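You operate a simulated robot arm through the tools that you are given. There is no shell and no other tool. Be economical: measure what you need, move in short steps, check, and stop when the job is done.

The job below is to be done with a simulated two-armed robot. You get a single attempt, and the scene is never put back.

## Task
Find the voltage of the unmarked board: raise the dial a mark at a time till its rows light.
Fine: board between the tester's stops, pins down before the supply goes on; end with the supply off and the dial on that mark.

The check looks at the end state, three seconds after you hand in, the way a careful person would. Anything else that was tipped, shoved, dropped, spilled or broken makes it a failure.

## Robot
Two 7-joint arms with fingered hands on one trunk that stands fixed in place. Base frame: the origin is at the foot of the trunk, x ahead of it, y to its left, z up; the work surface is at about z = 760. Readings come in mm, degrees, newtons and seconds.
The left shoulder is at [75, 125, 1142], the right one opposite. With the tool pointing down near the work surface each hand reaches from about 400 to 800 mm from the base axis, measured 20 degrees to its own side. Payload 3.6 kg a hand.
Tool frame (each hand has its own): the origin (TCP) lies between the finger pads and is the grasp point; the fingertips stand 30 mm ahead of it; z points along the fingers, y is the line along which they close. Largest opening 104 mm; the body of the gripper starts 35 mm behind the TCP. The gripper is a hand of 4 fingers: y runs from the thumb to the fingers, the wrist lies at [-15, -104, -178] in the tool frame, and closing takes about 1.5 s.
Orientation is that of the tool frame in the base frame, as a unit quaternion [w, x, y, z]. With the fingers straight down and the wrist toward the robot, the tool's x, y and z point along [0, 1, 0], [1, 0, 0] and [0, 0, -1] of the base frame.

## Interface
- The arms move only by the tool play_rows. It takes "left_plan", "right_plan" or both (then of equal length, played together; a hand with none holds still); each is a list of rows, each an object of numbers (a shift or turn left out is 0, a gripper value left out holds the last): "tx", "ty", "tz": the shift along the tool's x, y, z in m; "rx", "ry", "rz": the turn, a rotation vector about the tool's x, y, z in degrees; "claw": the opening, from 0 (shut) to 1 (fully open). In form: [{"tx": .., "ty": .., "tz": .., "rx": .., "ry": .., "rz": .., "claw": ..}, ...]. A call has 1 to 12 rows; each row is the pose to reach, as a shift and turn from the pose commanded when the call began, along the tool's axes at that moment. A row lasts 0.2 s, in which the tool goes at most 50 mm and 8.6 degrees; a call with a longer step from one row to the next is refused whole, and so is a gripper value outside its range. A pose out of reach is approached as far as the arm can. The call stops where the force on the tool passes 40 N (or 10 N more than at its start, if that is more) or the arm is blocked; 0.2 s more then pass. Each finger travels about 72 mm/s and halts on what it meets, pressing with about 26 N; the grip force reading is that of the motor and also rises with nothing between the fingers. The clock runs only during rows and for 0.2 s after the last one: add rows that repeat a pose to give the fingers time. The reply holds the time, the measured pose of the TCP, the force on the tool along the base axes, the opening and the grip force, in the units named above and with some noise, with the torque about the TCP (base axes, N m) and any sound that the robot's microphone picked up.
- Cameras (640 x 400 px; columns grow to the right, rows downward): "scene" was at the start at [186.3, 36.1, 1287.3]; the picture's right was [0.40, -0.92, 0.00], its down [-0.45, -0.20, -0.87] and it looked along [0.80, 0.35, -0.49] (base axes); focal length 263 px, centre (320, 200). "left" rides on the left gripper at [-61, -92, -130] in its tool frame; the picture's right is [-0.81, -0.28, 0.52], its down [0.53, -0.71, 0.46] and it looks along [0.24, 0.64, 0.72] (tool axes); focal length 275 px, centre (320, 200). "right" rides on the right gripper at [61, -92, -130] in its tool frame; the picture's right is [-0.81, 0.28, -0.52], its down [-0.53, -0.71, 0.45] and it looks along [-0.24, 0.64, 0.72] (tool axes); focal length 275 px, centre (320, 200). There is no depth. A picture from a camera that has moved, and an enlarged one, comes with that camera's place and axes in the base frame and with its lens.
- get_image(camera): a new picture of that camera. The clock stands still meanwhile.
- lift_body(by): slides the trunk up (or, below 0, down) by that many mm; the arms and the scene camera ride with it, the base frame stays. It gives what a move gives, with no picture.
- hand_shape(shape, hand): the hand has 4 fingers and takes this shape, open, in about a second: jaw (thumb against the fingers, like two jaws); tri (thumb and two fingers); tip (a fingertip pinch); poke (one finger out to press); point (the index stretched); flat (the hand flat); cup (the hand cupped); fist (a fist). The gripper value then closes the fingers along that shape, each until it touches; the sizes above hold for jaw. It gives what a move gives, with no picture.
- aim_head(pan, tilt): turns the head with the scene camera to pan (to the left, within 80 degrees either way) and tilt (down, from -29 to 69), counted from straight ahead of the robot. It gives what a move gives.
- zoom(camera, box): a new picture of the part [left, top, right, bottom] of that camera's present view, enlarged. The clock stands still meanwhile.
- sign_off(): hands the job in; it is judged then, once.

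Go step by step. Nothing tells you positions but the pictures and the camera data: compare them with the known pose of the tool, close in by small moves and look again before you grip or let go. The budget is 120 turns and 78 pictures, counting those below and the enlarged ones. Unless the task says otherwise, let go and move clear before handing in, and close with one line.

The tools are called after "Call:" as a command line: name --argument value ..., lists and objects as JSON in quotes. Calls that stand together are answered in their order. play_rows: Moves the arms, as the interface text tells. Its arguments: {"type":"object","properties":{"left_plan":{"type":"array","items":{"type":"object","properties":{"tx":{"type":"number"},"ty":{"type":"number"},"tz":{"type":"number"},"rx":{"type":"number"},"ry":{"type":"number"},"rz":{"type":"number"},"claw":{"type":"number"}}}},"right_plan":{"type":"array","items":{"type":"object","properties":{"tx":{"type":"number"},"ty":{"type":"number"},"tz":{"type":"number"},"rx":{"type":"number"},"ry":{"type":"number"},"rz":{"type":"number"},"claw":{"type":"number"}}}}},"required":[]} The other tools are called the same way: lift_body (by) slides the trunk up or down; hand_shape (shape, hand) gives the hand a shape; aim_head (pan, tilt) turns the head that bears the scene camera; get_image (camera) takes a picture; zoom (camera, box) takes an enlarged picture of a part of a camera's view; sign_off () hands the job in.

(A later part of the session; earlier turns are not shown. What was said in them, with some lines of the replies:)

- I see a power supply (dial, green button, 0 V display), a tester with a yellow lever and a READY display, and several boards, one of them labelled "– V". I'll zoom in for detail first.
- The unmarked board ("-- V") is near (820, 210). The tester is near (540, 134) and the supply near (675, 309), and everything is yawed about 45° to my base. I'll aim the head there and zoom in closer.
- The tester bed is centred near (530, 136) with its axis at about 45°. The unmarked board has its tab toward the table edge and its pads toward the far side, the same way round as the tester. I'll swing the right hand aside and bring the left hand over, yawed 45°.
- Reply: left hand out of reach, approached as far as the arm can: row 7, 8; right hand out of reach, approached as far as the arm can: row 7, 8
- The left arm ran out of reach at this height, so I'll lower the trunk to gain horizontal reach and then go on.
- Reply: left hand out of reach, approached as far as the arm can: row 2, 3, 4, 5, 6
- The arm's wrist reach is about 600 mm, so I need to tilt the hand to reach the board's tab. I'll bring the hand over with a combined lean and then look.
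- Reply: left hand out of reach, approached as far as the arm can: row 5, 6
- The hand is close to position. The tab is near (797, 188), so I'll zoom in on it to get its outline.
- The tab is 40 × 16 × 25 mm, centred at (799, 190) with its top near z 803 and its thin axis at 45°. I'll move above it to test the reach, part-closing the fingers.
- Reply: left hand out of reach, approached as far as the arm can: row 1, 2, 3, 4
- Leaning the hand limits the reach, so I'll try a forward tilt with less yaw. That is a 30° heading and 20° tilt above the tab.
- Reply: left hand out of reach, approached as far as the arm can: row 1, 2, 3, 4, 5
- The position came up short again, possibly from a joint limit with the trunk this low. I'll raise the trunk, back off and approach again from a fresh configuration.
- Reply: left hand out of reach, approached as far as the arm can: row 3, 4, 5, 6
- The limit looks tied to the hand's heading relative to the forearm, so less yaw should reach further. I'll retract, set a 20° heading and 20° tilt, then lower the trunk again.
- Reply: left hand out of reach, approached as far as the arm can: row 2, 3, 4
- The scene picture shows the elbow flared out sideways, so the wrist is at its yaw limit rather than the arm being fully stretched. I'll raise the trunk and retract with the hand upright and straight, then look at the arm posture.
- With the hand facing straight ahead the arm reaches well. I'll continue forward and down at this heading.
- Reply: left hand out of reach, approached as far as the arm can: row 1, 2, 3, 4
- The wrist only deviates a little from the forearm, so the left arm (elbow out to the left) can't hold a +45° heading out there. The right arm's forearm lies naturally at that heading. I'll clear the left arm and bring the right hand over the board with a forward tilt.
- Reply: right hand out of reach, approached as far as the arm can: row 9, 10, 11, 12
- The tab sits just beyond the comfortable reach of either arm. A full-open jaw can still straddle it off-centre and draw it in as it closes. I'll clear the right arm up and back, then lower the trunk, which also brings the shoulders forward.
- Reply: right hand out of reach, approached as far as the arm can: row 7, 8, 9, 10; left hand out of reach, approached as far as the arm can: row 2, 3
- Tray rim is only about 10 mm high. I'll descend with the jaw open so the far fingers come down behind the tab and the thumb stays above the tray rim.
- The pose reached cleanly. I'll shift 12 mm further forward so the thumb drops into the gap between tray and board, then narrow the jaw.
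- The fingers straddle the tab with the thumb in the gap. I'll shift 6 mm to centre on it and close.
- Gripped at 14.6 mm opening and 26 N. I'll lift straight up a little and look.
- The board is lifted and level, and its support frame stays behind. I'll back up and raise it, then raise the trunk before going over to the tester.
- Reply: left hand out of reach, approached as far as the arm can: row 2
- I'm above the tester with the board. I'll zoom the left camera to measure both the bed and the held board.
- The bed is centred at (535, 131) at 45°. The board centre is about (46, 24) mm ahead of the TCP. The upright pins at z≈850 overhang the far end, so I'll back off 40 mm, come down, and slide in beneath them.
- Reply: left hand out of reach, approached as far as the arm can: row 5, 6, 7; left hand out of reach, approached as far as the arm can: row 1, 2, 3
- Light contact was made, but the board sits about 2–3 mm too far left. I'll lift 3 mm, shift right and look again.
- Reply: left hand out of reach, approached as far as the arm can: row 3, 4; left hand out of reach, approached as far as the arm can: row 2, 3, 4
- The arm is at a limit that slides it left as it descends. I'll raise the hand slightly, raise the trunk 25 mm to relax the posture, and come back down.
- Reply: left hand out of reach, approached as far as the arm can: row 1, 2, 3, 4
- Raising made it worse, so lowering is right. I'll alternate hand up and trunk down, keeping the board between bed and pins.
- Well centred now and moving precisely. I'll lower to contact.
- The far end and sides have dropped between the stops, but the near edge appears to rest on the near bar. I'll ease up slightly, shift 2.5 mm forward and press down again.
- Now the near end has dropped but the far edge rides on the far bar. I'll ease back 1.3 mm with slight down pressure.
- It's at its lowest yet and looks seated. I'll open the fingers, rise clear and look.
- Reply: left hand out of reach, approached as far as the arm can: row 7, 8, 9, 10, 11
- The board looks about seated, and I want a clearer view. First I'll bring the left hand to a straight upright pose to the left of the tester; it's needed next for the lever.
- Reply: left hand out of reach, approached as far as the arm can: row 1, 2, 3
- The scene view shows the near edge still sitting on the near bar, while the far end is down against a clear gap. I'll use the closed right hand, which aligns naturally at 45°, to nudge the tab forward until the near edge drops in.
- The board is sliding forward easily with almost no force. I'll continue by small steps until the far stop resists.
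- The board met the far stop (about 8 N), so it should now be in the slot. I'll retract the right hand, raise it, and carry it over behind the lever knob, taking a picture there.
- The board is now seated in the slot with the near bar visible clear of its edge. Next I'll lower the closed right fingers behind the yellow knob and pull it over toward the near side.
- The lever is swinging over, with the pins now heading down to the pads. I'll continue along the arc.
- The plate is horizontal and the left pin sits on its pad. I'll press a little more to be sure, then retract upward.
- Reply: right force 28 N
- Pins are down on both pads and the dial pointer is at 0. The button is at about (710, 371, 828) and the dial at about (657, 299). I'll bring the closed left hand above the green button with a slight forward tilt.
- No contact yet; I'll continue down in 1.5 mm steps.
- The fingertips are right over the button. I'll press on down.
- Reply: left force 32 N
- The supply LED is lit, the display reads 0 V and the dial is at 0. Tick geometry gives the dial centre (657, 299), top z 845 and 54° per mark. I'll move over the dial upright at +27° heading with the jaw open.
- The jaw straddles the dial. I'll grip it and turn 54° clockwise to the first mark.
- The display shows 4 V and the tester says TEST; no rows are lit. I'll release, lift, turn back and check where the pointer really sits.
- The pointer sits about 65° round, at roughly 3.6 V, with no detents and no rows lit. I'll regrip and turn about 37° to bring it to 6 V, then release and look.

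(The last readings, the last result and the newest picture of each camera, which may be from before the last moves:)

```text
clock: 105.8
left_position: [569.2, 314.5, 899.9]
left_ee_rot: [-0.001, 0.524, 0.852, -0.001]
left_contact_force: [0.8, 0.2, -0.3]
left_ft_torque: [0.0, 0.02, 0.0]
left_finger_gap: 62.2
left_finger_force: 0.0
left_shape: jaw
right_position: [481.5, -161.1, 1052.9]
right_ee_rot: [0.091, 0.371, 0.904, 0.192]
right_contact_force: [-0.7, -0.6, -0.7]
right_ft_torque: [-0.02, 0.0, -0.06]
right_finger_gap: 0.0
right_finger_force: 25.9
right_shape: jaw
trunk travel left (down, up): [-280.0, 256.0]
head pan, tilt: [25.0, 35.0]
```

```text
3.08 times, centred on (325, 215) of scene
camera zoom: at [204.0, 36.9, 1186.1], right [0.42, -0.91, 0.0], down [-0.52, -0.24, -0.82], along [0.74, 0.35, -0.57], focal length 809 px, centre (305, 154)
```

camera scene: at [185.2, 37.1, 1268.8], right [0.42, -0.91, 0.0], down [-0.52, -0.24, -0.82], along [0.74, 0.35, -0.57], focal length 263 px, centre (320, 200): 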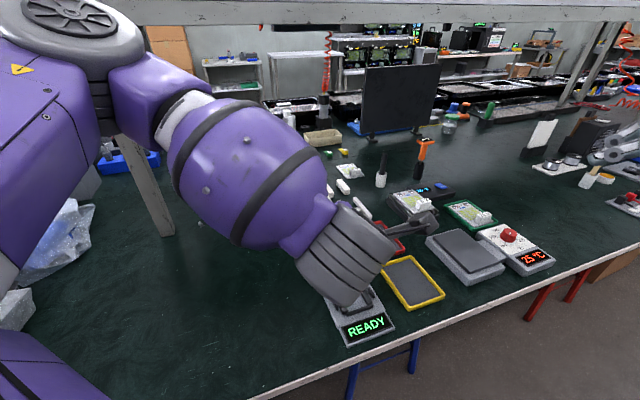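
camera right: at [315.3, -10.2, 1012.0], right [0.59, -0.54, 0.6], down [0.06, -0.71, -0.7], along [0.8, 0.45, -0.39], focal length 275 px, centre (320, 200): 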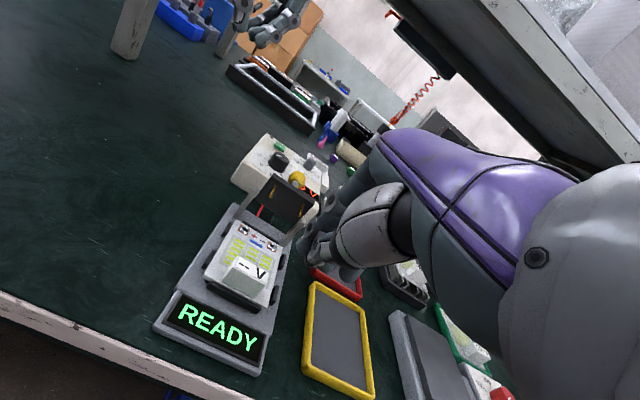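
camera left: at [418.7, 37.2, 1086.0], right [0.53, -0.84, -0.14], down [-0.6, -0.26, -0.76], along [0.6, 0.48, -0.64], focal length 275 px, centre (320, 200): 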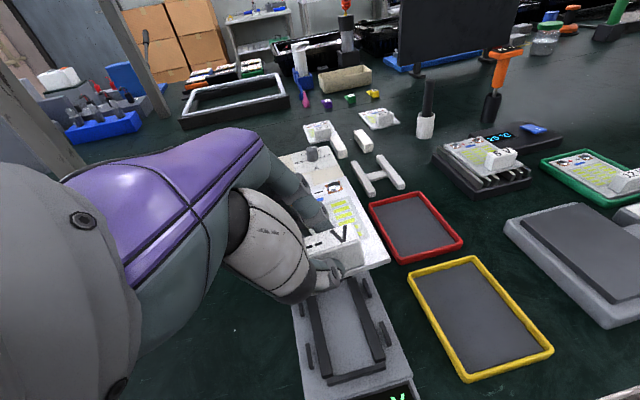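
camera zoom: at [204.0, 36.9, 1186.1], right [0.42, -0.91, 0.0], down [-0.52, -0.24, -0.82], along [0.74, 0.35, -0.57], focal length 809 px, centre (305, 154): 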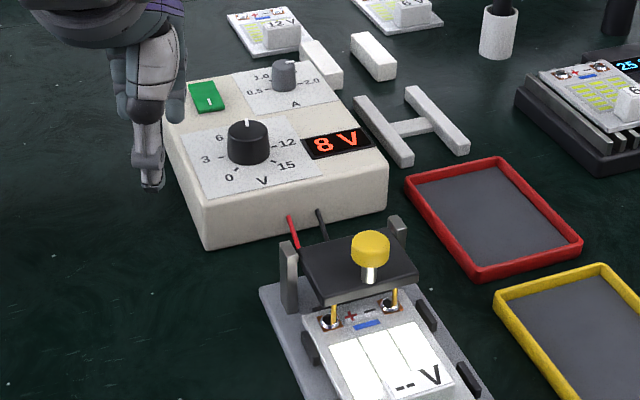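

The rows lit up bright at 8 V; the grip spun the dial further than I commanded, so the threshold lies between about 4 V and 8 V. I'll turn it back about 50° with a lighter grip, aiming at the 6 mark, and check the rows there.

Call:
play_rows --left_plan '[{"tx": -0.009, "ty": 0.012, "rz": 8.4}, {"tx": -0.018, "ty": 0.024, "rz": 16.7}, {"tx": -0.027, "ty": 0.036, "rz": 25}, {"tx": -0.036, "ty": 0.048, "rz": 33.4}, {"tx": -0.045, "ty": 0.06, "rz": 41.7}, {"tx": -0.0535, "ty": 0.072, "rz": 50}, {"tx": -0.0535, "ty": 0.072, "rz": 50}, {"tx": -0.0535, "ty": 0.072, "tz": 0.022, "rz": 50}, {"tx": -0.0535, "ty": 0.072, "tz": 0.0445, "rz": 50}, {"tx": -0.0535, "ty": 0.072, "tz": 0.0445, "rz": 50}]'

Call:
play_rows --left_plan '[{"claw": 0.45}, {"claw": 0.38}, {"claw": 0.32}, {"claw": 0.28}, {"claw": 0.26}, {"claw": 0.26}]'

```text
clock: 108.0
left_position: [656.6, 299.5, 856.0]
left_ee_rot: [0.0, 0.835, 0.55, -0.002]
left_contact_force: [-0.4, 0.4, -1.1]
left_ft_torque: [0.0, 0.01, 0.0]
left_finger_gap: 62.2
left_finger_force: 0.0
left_shape: jaw
right_position: [482.1, -161.3, 1054.0]
right_ee_rot: [0.091, 0.371, 0.904, 0.191]
right_contact_force: [0.1, 0.0, 0.2]
right_ft_torque: [0.04, 0.0, -0.03]
right_finger_gap: 0.0
right_finger_force: 26.1
right_shape: jaw
trunk travel left (down, up): [-280.0, 256.0]
head pan, tilt: [25.0, 35.0]
```

```text
clock: 109.4
left_position: [656.7, 299.1, 856.6]
left_ee_rot: [0.001, 0.836, 0.549, -0.002]
left_contact_force: [6.7, -3.1, 2.0]
left_ft_torque: [-0.08, -0.23, -0.08]
left_finger_gap: 29.8
left_finger_force: 0.1
left_shape: jaw
right_position: [481.6, -161.0, 1053.4]
right_ee_rot: [0.09, 0.371, 0.904, 0.191]
right_contact_force: [0.8, 0.3, 0.0]
right_ft_torque: [0.02, 0.01, -0.01]
right_finger_gap: 0.0
right_finger_force: 25.7
right_shape: jaw
trunk travel left (down, up): [-280.0, 256.0]
head pan, tilt: [25.0, 35.0]
```

The fingers touch before the thumb, so the dial is a few mm further out. I'll shift 3 mm forward and close lightly.

Call:
play_rows --left_plan '[{"ty": 0.0015, "claw": 0.28}, {"ty": 0.003, "claw": 0.26}, {"ty": 0.003, "claw": 0.24}, {"ty": 0.003, "claw": 0.24}, {"ty": 0.003, "claw": 0.24}]'

```text
clock: 110.6
left_position: [659.6, 297.4, 856.6]
left_ee_rot: [0.001, 0.836, 0.549, -0.002]
left_contact_force: [3.5, -2.0, 0.3]
left_ft_torque: [-0.06, -0.14, -0.06]
left_finger_gap: 27.0
left_finger_force: 0.0
left_shape: jaw
right_position: [481.9, -162.1, 1052.3]
right_ee_rot: [0.091, 0.37, 0.904, 0.191]
right_contact_force: [-0.3, -0.6, -0.3]
right_ft_torque: [0.01, -0.01, -0.02]
right_finger_gap: 0.2
right_finger_force: 26.1
right_shape: jaw
trunk travel left (down, up): [-280.0, 256.0]
head pan, tilt: [25.0, 35.0]
```

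Call:
play_rows --left_plan '[{"ty": 0.0015}, {"ty": 0.003}, {"ty": 0.003}]'

Call:
zoom --camera "scene" --box '[275, 140, 355, 220]'

```text
clock: 111.4
left_position: [661.5, 296.0, 854.0]
left_ee_rot: [0.001, 0.835, 0.55, -0.002]
left_contact_force: [1.6, -0.2, 0.1]
left_ft_torque: [-0.05, -0.07, -0.04]
left_finger_gap: 25.5
left_finger_force: 0.0
left_shape: jaw
right_position: [481.4, -161.3, 1053.0]
right_ee_rot: [0.091, 0.37, 0.904, 0.191]
right_contact_force: [1.2, 0.8, 0.0]
right_ft_torque: [-0.02, -0.01, 0.0]
right_finger_gap: 0.0
right_finger_force: 26.2
right_shape: jaw
trunk travel left (down, up): [-280.0, 256.0]
head pan, tilt: [25.0, 35.0]
```

```text
5.00 times, centred on (315, 180) of scene
camera zoom: at [203.9, 37.1, 1186.2], right [0.42, -0.91, 0.0], down [-0.52, -0.24, -0.82], along [0.74, 0.35, -0.57], focal length 1315 px, centre (345, 300)
```

zoom: 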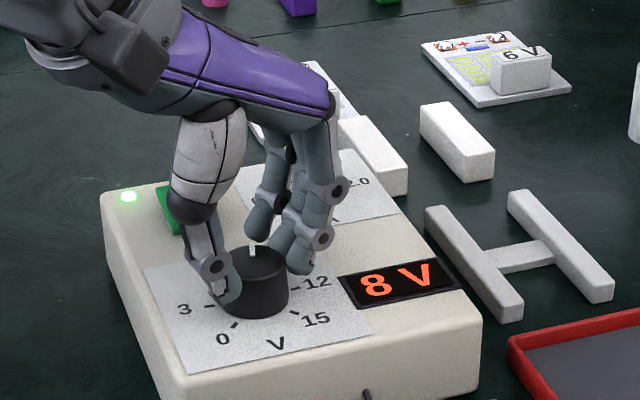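

Call:
play_rows --left_plan '[{"claw": 0.21}, {"claw": 0.19}, {"claw": 0.19, "rz": -7.4}, {"rz": -14.8}, {"rz": -22.2}, {"rz": -29.6}, {"rz": -37}, {"rz": -44}, {"rz": -44}]'

Call:
zoom --camera "scene" --box '[275, 150, 375, 280]'

```text
clock: 113.4
left_position: [664.6, 295.3, 856.0]
left_ee_rot: [0.0, 0.569, 0.822, -0.001]
left_contact_force: [11.2, -6.9, -1.4]
left_ft_torque: [-0.1, -0.4, -0.11]
left_finger_gap: 21.8
left_finger_force: 25.7
left_shape: jaw
right_position: [482.5, -163.1, 1051.7]
right_ee_rot: [0.09, 0.372, 0.904, 0.191]
right_contact_force: [0.0, -0.2, -1.2]
right_ft_torque: [-0.01, 0.01, 0.0]
right_finger_gap: 0.0
right_finger_force: 26.1
right_shape: jaw
trunk travel left (down, up): [-280.0, 256.0]
head pan, tilt: [25.0, 35.0]
```

```text
3.08 times, centred on (325, 215) of scene
camera zoom: at [205.0, 36.5, 1186.0], right [0.42, -0.91, 0.0], down [-0.52, -0.24, -0.82], along [0.74, 0.35, -0.57], focal length 809 px, centre (305, 154)
```

zoom: 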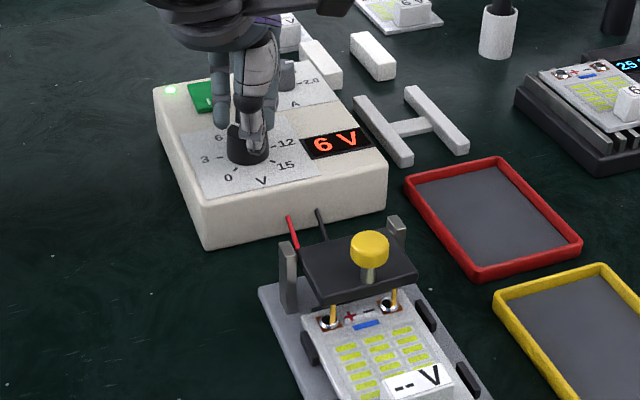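

At 6 V the rows are dark, and at 8 V they were lit, so the board's mark is 9 V. Still holding the dial, I'll turn it 57° clockwise to the 9 mark, release gently and look.

Call:
play_rows --left_plan '[{"rz": 7.2}, {"rz": 14.4}, {"rz": 21.6}, {"rz": 28.8}, {"rz": 36}, {"rz": 43.2}, {"rz": 50.4}, {"rz": 57}, {"rz": 57}]'

Call:
play_rows --left_plan '[{"claw": 0.26}, {"claw": 0.34}, {"claw": 0.45}, {"claw": 0.6}, {"claw": 0.6}, {"tz": -0.02}, {"tz": -0.045}, {"tz": -0.05, "ty": -0.03}, {"tz": -0.05, "ty": -0.07}, {"tz": -0.05, "ty": -0.1}]'

Call:
zoom --camera "scene" --box '[275, 150, 375, 270]'

```text
clock: 115.4
left_position: [661.9, 297.9, 854.3]
left_ee_rot: [0.001, 0.892, 0.451, -0.001]
left_contact_force: [-8.1, 6.6, 1.6]
left_ft_torque: [0.19, 0.21, 0.08]
left_finger_gap: 21.3
left_finger_force: 26.0
left_shape: jaw
right_position: [480.9, -160.3, 1053.4]
right_ee_rot: [0.092, 0.372, 0.904, 0.191]
right_contact_force: [0.3, 0.2, -0.2]
right_ft_torque: [-0.01, -0.01, -0.02]
right_finger_gap: 0.1
right_finger_force: 26.1
right_shape: jaw
trunk travel left (down, up): [-280.0, 256.0]
head pan, tilt: [25.0, 35.0]
```

```text
clock: 117.6
left_position: [581.1, 355.0, 904.7]
left_ee_rot: [0.002, 0.892, 0.452, -0.003]
left_contact_force: [-0.3, 0.8, -0.1]
left_ft_torque: [-0.03, -0.02, 0.0]
left_finger_gap: 62.1
left_finger_force: 0.0
left_shape: jaw
right_position: [481.8, -159.6, 1053.5]
right_ee_rot: [0.091, 0.37, 0.905, 0.191]
right_contact_force: [0.4, 0.4, 0.5]
right_ft_torque: [0.03, -0.02, -0.01]
right_finger_gap: 0.1
right_finger_force: 25.9
right_shape: jaw
trunk travel left (down, up): [-280.0, 256.0]
head pan, tilt: [25.0, 35.0]
```

```text
3.33 times, centred on (325, 210) of scene
camera zoom: at [203.4, 37.3, 1186.2], right [0.42, -0.91, 0.0], down [-0.52, -0.24, -0.82], along [0.74, 0.35, -0.57], focal length 876 px, centre (303, 167)
```

zoom: 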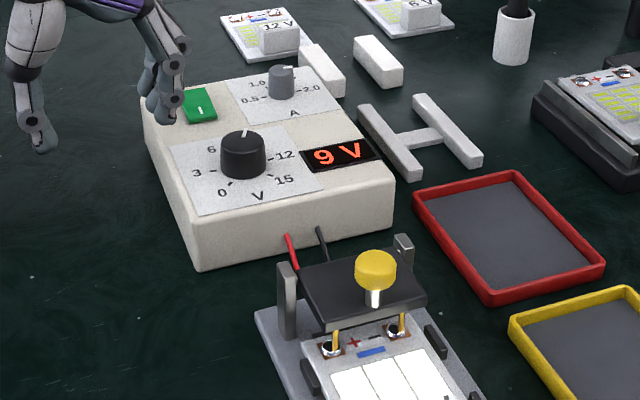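

The dial is released at 9 V and the rows are lit. Now to switch off: the rocker's near half went down for ON, so I'll press its far half, at about (720, 380).

Call:
play_rows --left_plan '[{"tx": 0.017, "ty": 0.015, "tz": -0.01, "rx": -2.4, "ry": 0.8, "rz": -6, "claw": 0.3}, {"tx": 0.0335, "ty": 0.03, "tz": -0.005, "rx": -4.8, "ry": 1.6, "rz": -12, "claw": 0}, {"tx": 0.05, "ty": 0.0456, "tz": 0.0, "rx": -7.2, "ry": 2.4, "rz": -18, "claw": 0}, {"tx": 0.067, "ty": 0.061, "tz": 0.005, "rx": -9.7, "ry": 3.2, "rz": -24, "claw": 0}, {"tx": 0.0837, "ty": 0.076, "tz": 0.01, "rx": -12.1, "ry": 4, "rz": -30, "claw": 0}, {"tx": 0.1004, "ty": 0.0912, "tz": 0.015, "rx": -14.5, "ry": 4.8, "rz": -36, "claw": 0}, {"tx": 0.1004, "ty": 0.0912, "tz": 0.015, "rx": -14.5, "ry": 4.8, "rz": -36, "claw": 0}]'

```text
clock: 119.2
left_position: [716.2, 382.5, 889.3]
left_ee_rot: [0.093, 0.703, 0.7, 0.091]
left_contact_force: [0.2, -0.5, -0.6]
left_ft_torque: [-0.02, 0.0, 0.01]
left_finger_gap: 0.0
left_finger_force: 26.0
left_shape: jaw
right_position: [481.1, -161.6, 1052.5]
right_ee_rot: [0.09, 0.371, 0.904, 0.191]
right_contact_force: [-0.2, -1.1, 0.9]
right_ft_torque: [0.0, 0.0, 0.02]
right_finger_gap: 0.0
right_finger_force: 26.0
right_shape: jaw
trunk travel left (down, up): [-280.0, 256.0]
head pan, tilt: [25.0, 35.0]
```

Call:
play_rows --left_plan '[{"ty": -0.0039, "tz": 0.0145}, {"ty": -0.0073, "tz": 0.027}, {"ty": -0.0081, "tz": 0.03}, {"ty": -0.0088, "tz": 0.0328}, {"ty": -0.0094, "tz": 0.0348}, {"ty": -0.0099, "tz": 0.0367}, {"ty": -0.0105, "tz": 0.039}]'

```text
clock: 120.8
left_position: [716.0, 383.7, 850.0]
left_ee_rot: [0.093, 0.702, 0.7, 0.091]
left_contact_force: [-0.5, 0.1, 1.3]
left_ft_torque: [0.03, 0.01, 0.0]
left_finger_gap: 0.0
left_finger_force: 26.6
left_shape: jaw
right_position: [480.9, -160.1, 1053.2]
right_ee_rot: [0.091, 0.371, 0.904, 0.191]
right_contact_force: [0.3, 0.7, -0.7]
right_ft_torque: [0.0, 0.03, 0.02]
right_finger_gap: 0.0
right_finger_force: 26.2
right_shape: jaw
trunk travel left (down, up): [-280.0, 256.0]
head pan, tilt: [25.0, 35.0]
```

Call:
play_rows --left_plan '[{"ty": -0.0004, "tz": 0.0015}, {"ty": -0.0008, "tz": 0.003}, {"ty": -0.0012, "tz": 0.0045}, {"ty": -0.0016, "tz": 0.006}]'

```text
clock: 121.8
left_position: [714.5, 381.9, 847.3]
left_ee_rot: [0.096, 0.701, 0.701, 0.093]
left_contact_force: [-5.9, 2.6, 22.2]
left_ft_torque: [0.11, 0.03, 0.01]
left_finger_gap: 0.2
left_finger_force: 25.6
left_shape: jaw
right_position: [477.9, -162.0, 1052.9]
right_ee_rot: [0.091, 0.372, 0.904, 0.191]
right_contact_force: [0.7, -0.6, 0.8]
right_ft_torque: [-0.01, 0.03, -0.02]
right_finger_gap: 0.1
right_finger_force: 26.1
right_shape: jaw
trunk travel left (down, up): [-280.0, 256.0]
head pan, tilt: [25.0, 35.0]
```

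Call:
play_rows --left_plan '[{"ty": -0.0004, "tz": 0.0015}, {"ty": -0.0006, "tz": 0.0022}, {"ty": -0.0006, "tz": 0.0022}]'

Call:
play_rows --left_plan '[{"ty": 0.006, "tz": -0.022}, {"ty": 0.012, "tz": -0.045}, {"ty": 0.01, "tz": -0.075}, {"ty": -0.02, "tz": -0.1}, {"ty": -0.06, "tz": -0.11}, {"ty": -0.1, "tz": -0.12}, {"ty": -0.14, "tz": -0.12}, {"ty": -0.18, "tz": -0.12}]'

Call:
zoom --camera "scene" --box '[265, 140, 395, 275]'

```text
clock: 122.6
left_position: [714.2, 379.3, 846.5]
left_ee_rot: [0.095, 0.701, 0.7, 0.094]
left_contact_force: [-2.8, 6.1, 32.6]
left_ft_torque: [0.25, -0.15, 0.07]
left_finger_gap: 0.0
left_finger_force: 26.2
left_shape: jaw
right_position: [478.6, -160.8, 1054.3]
right_ee_rot: [0.092, 0.371, 0.904, 0.193]
right_contact_force: [-0.2, 0.1, 0.1]
right_ft_torque: [-0.01, 0.02, -0.04]
right_finger_gap: 0.0
right_finger_force: 26.2
right_shape: jaw
trunk travel left (down, up): [-280.0, 256.0]
head pan, tilt: [25.0, 35.0]
```

```text
clock: 124.4
left_position: [510.3, 380.7, 909.6]
left_ee_rot: [0.092, 0.703, 0.699, 0.092]
left_contact_force: [0.0, 0.2, -0.3]
left_ft_torque: [0.01, 0.0, -0.01]
left_finger_gap: 0.0
left_finger_force: 25.9
left_shape: jaw
right_position: [481.1, -161.4, 1052.9]
right_ee_rot: [0.091, 0.371, 0.904, 0.192]
right_contact_force: [-0.1, -0.3, -0.6]
right_ft_torque: [-0.03, 0.01, 0.05]
right_finger_gap: 0.0
right_finger_force: 26.3
right_shape: jaw
trunk travel left (down, up): [-280.0, 256.0]
head pan, tilt: [25.0, 35.0]
```

```text
2.96 times, centred on (330, 208) of scene
camera zoom: at [203.8, 37.3, 1186.2], right [0.42, -0.91, 0.0], down [-0.52, -0.24, -0.82], along [0.74, 0.35, -0.57], focal length 779 px, centre (290, 178)
```

zoom: 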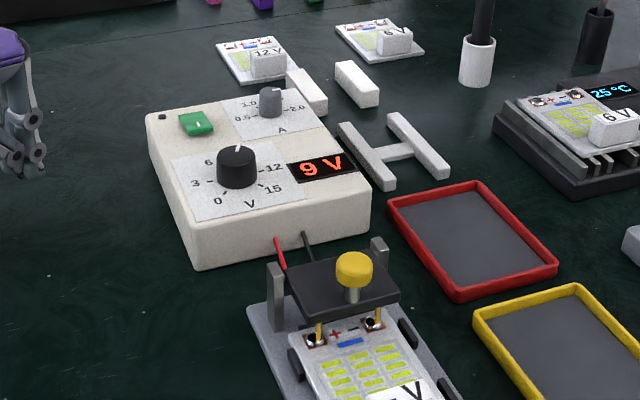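

The supply is off: its LED is dark and the rows are out. The dial shows 9 V, the pins are still down on the board in its slot, and both hands are clear, so I'm handing in.

Call:
sign_off

```text
The job is handed in.
```

The unmarked board is a 9 V board: its rows stayed dark at 6 V and lit at 9 V. At hand-in it sat between the tester's stops with the pins down, the supply off and the dial at 9. I didn't stop cleanly on each mark: the dial slipped in the grip, going about 0.6 V past the 3 mark and then on to 8 V, where the rows first lit. I turned it back to check 6 V before setting 9 V.
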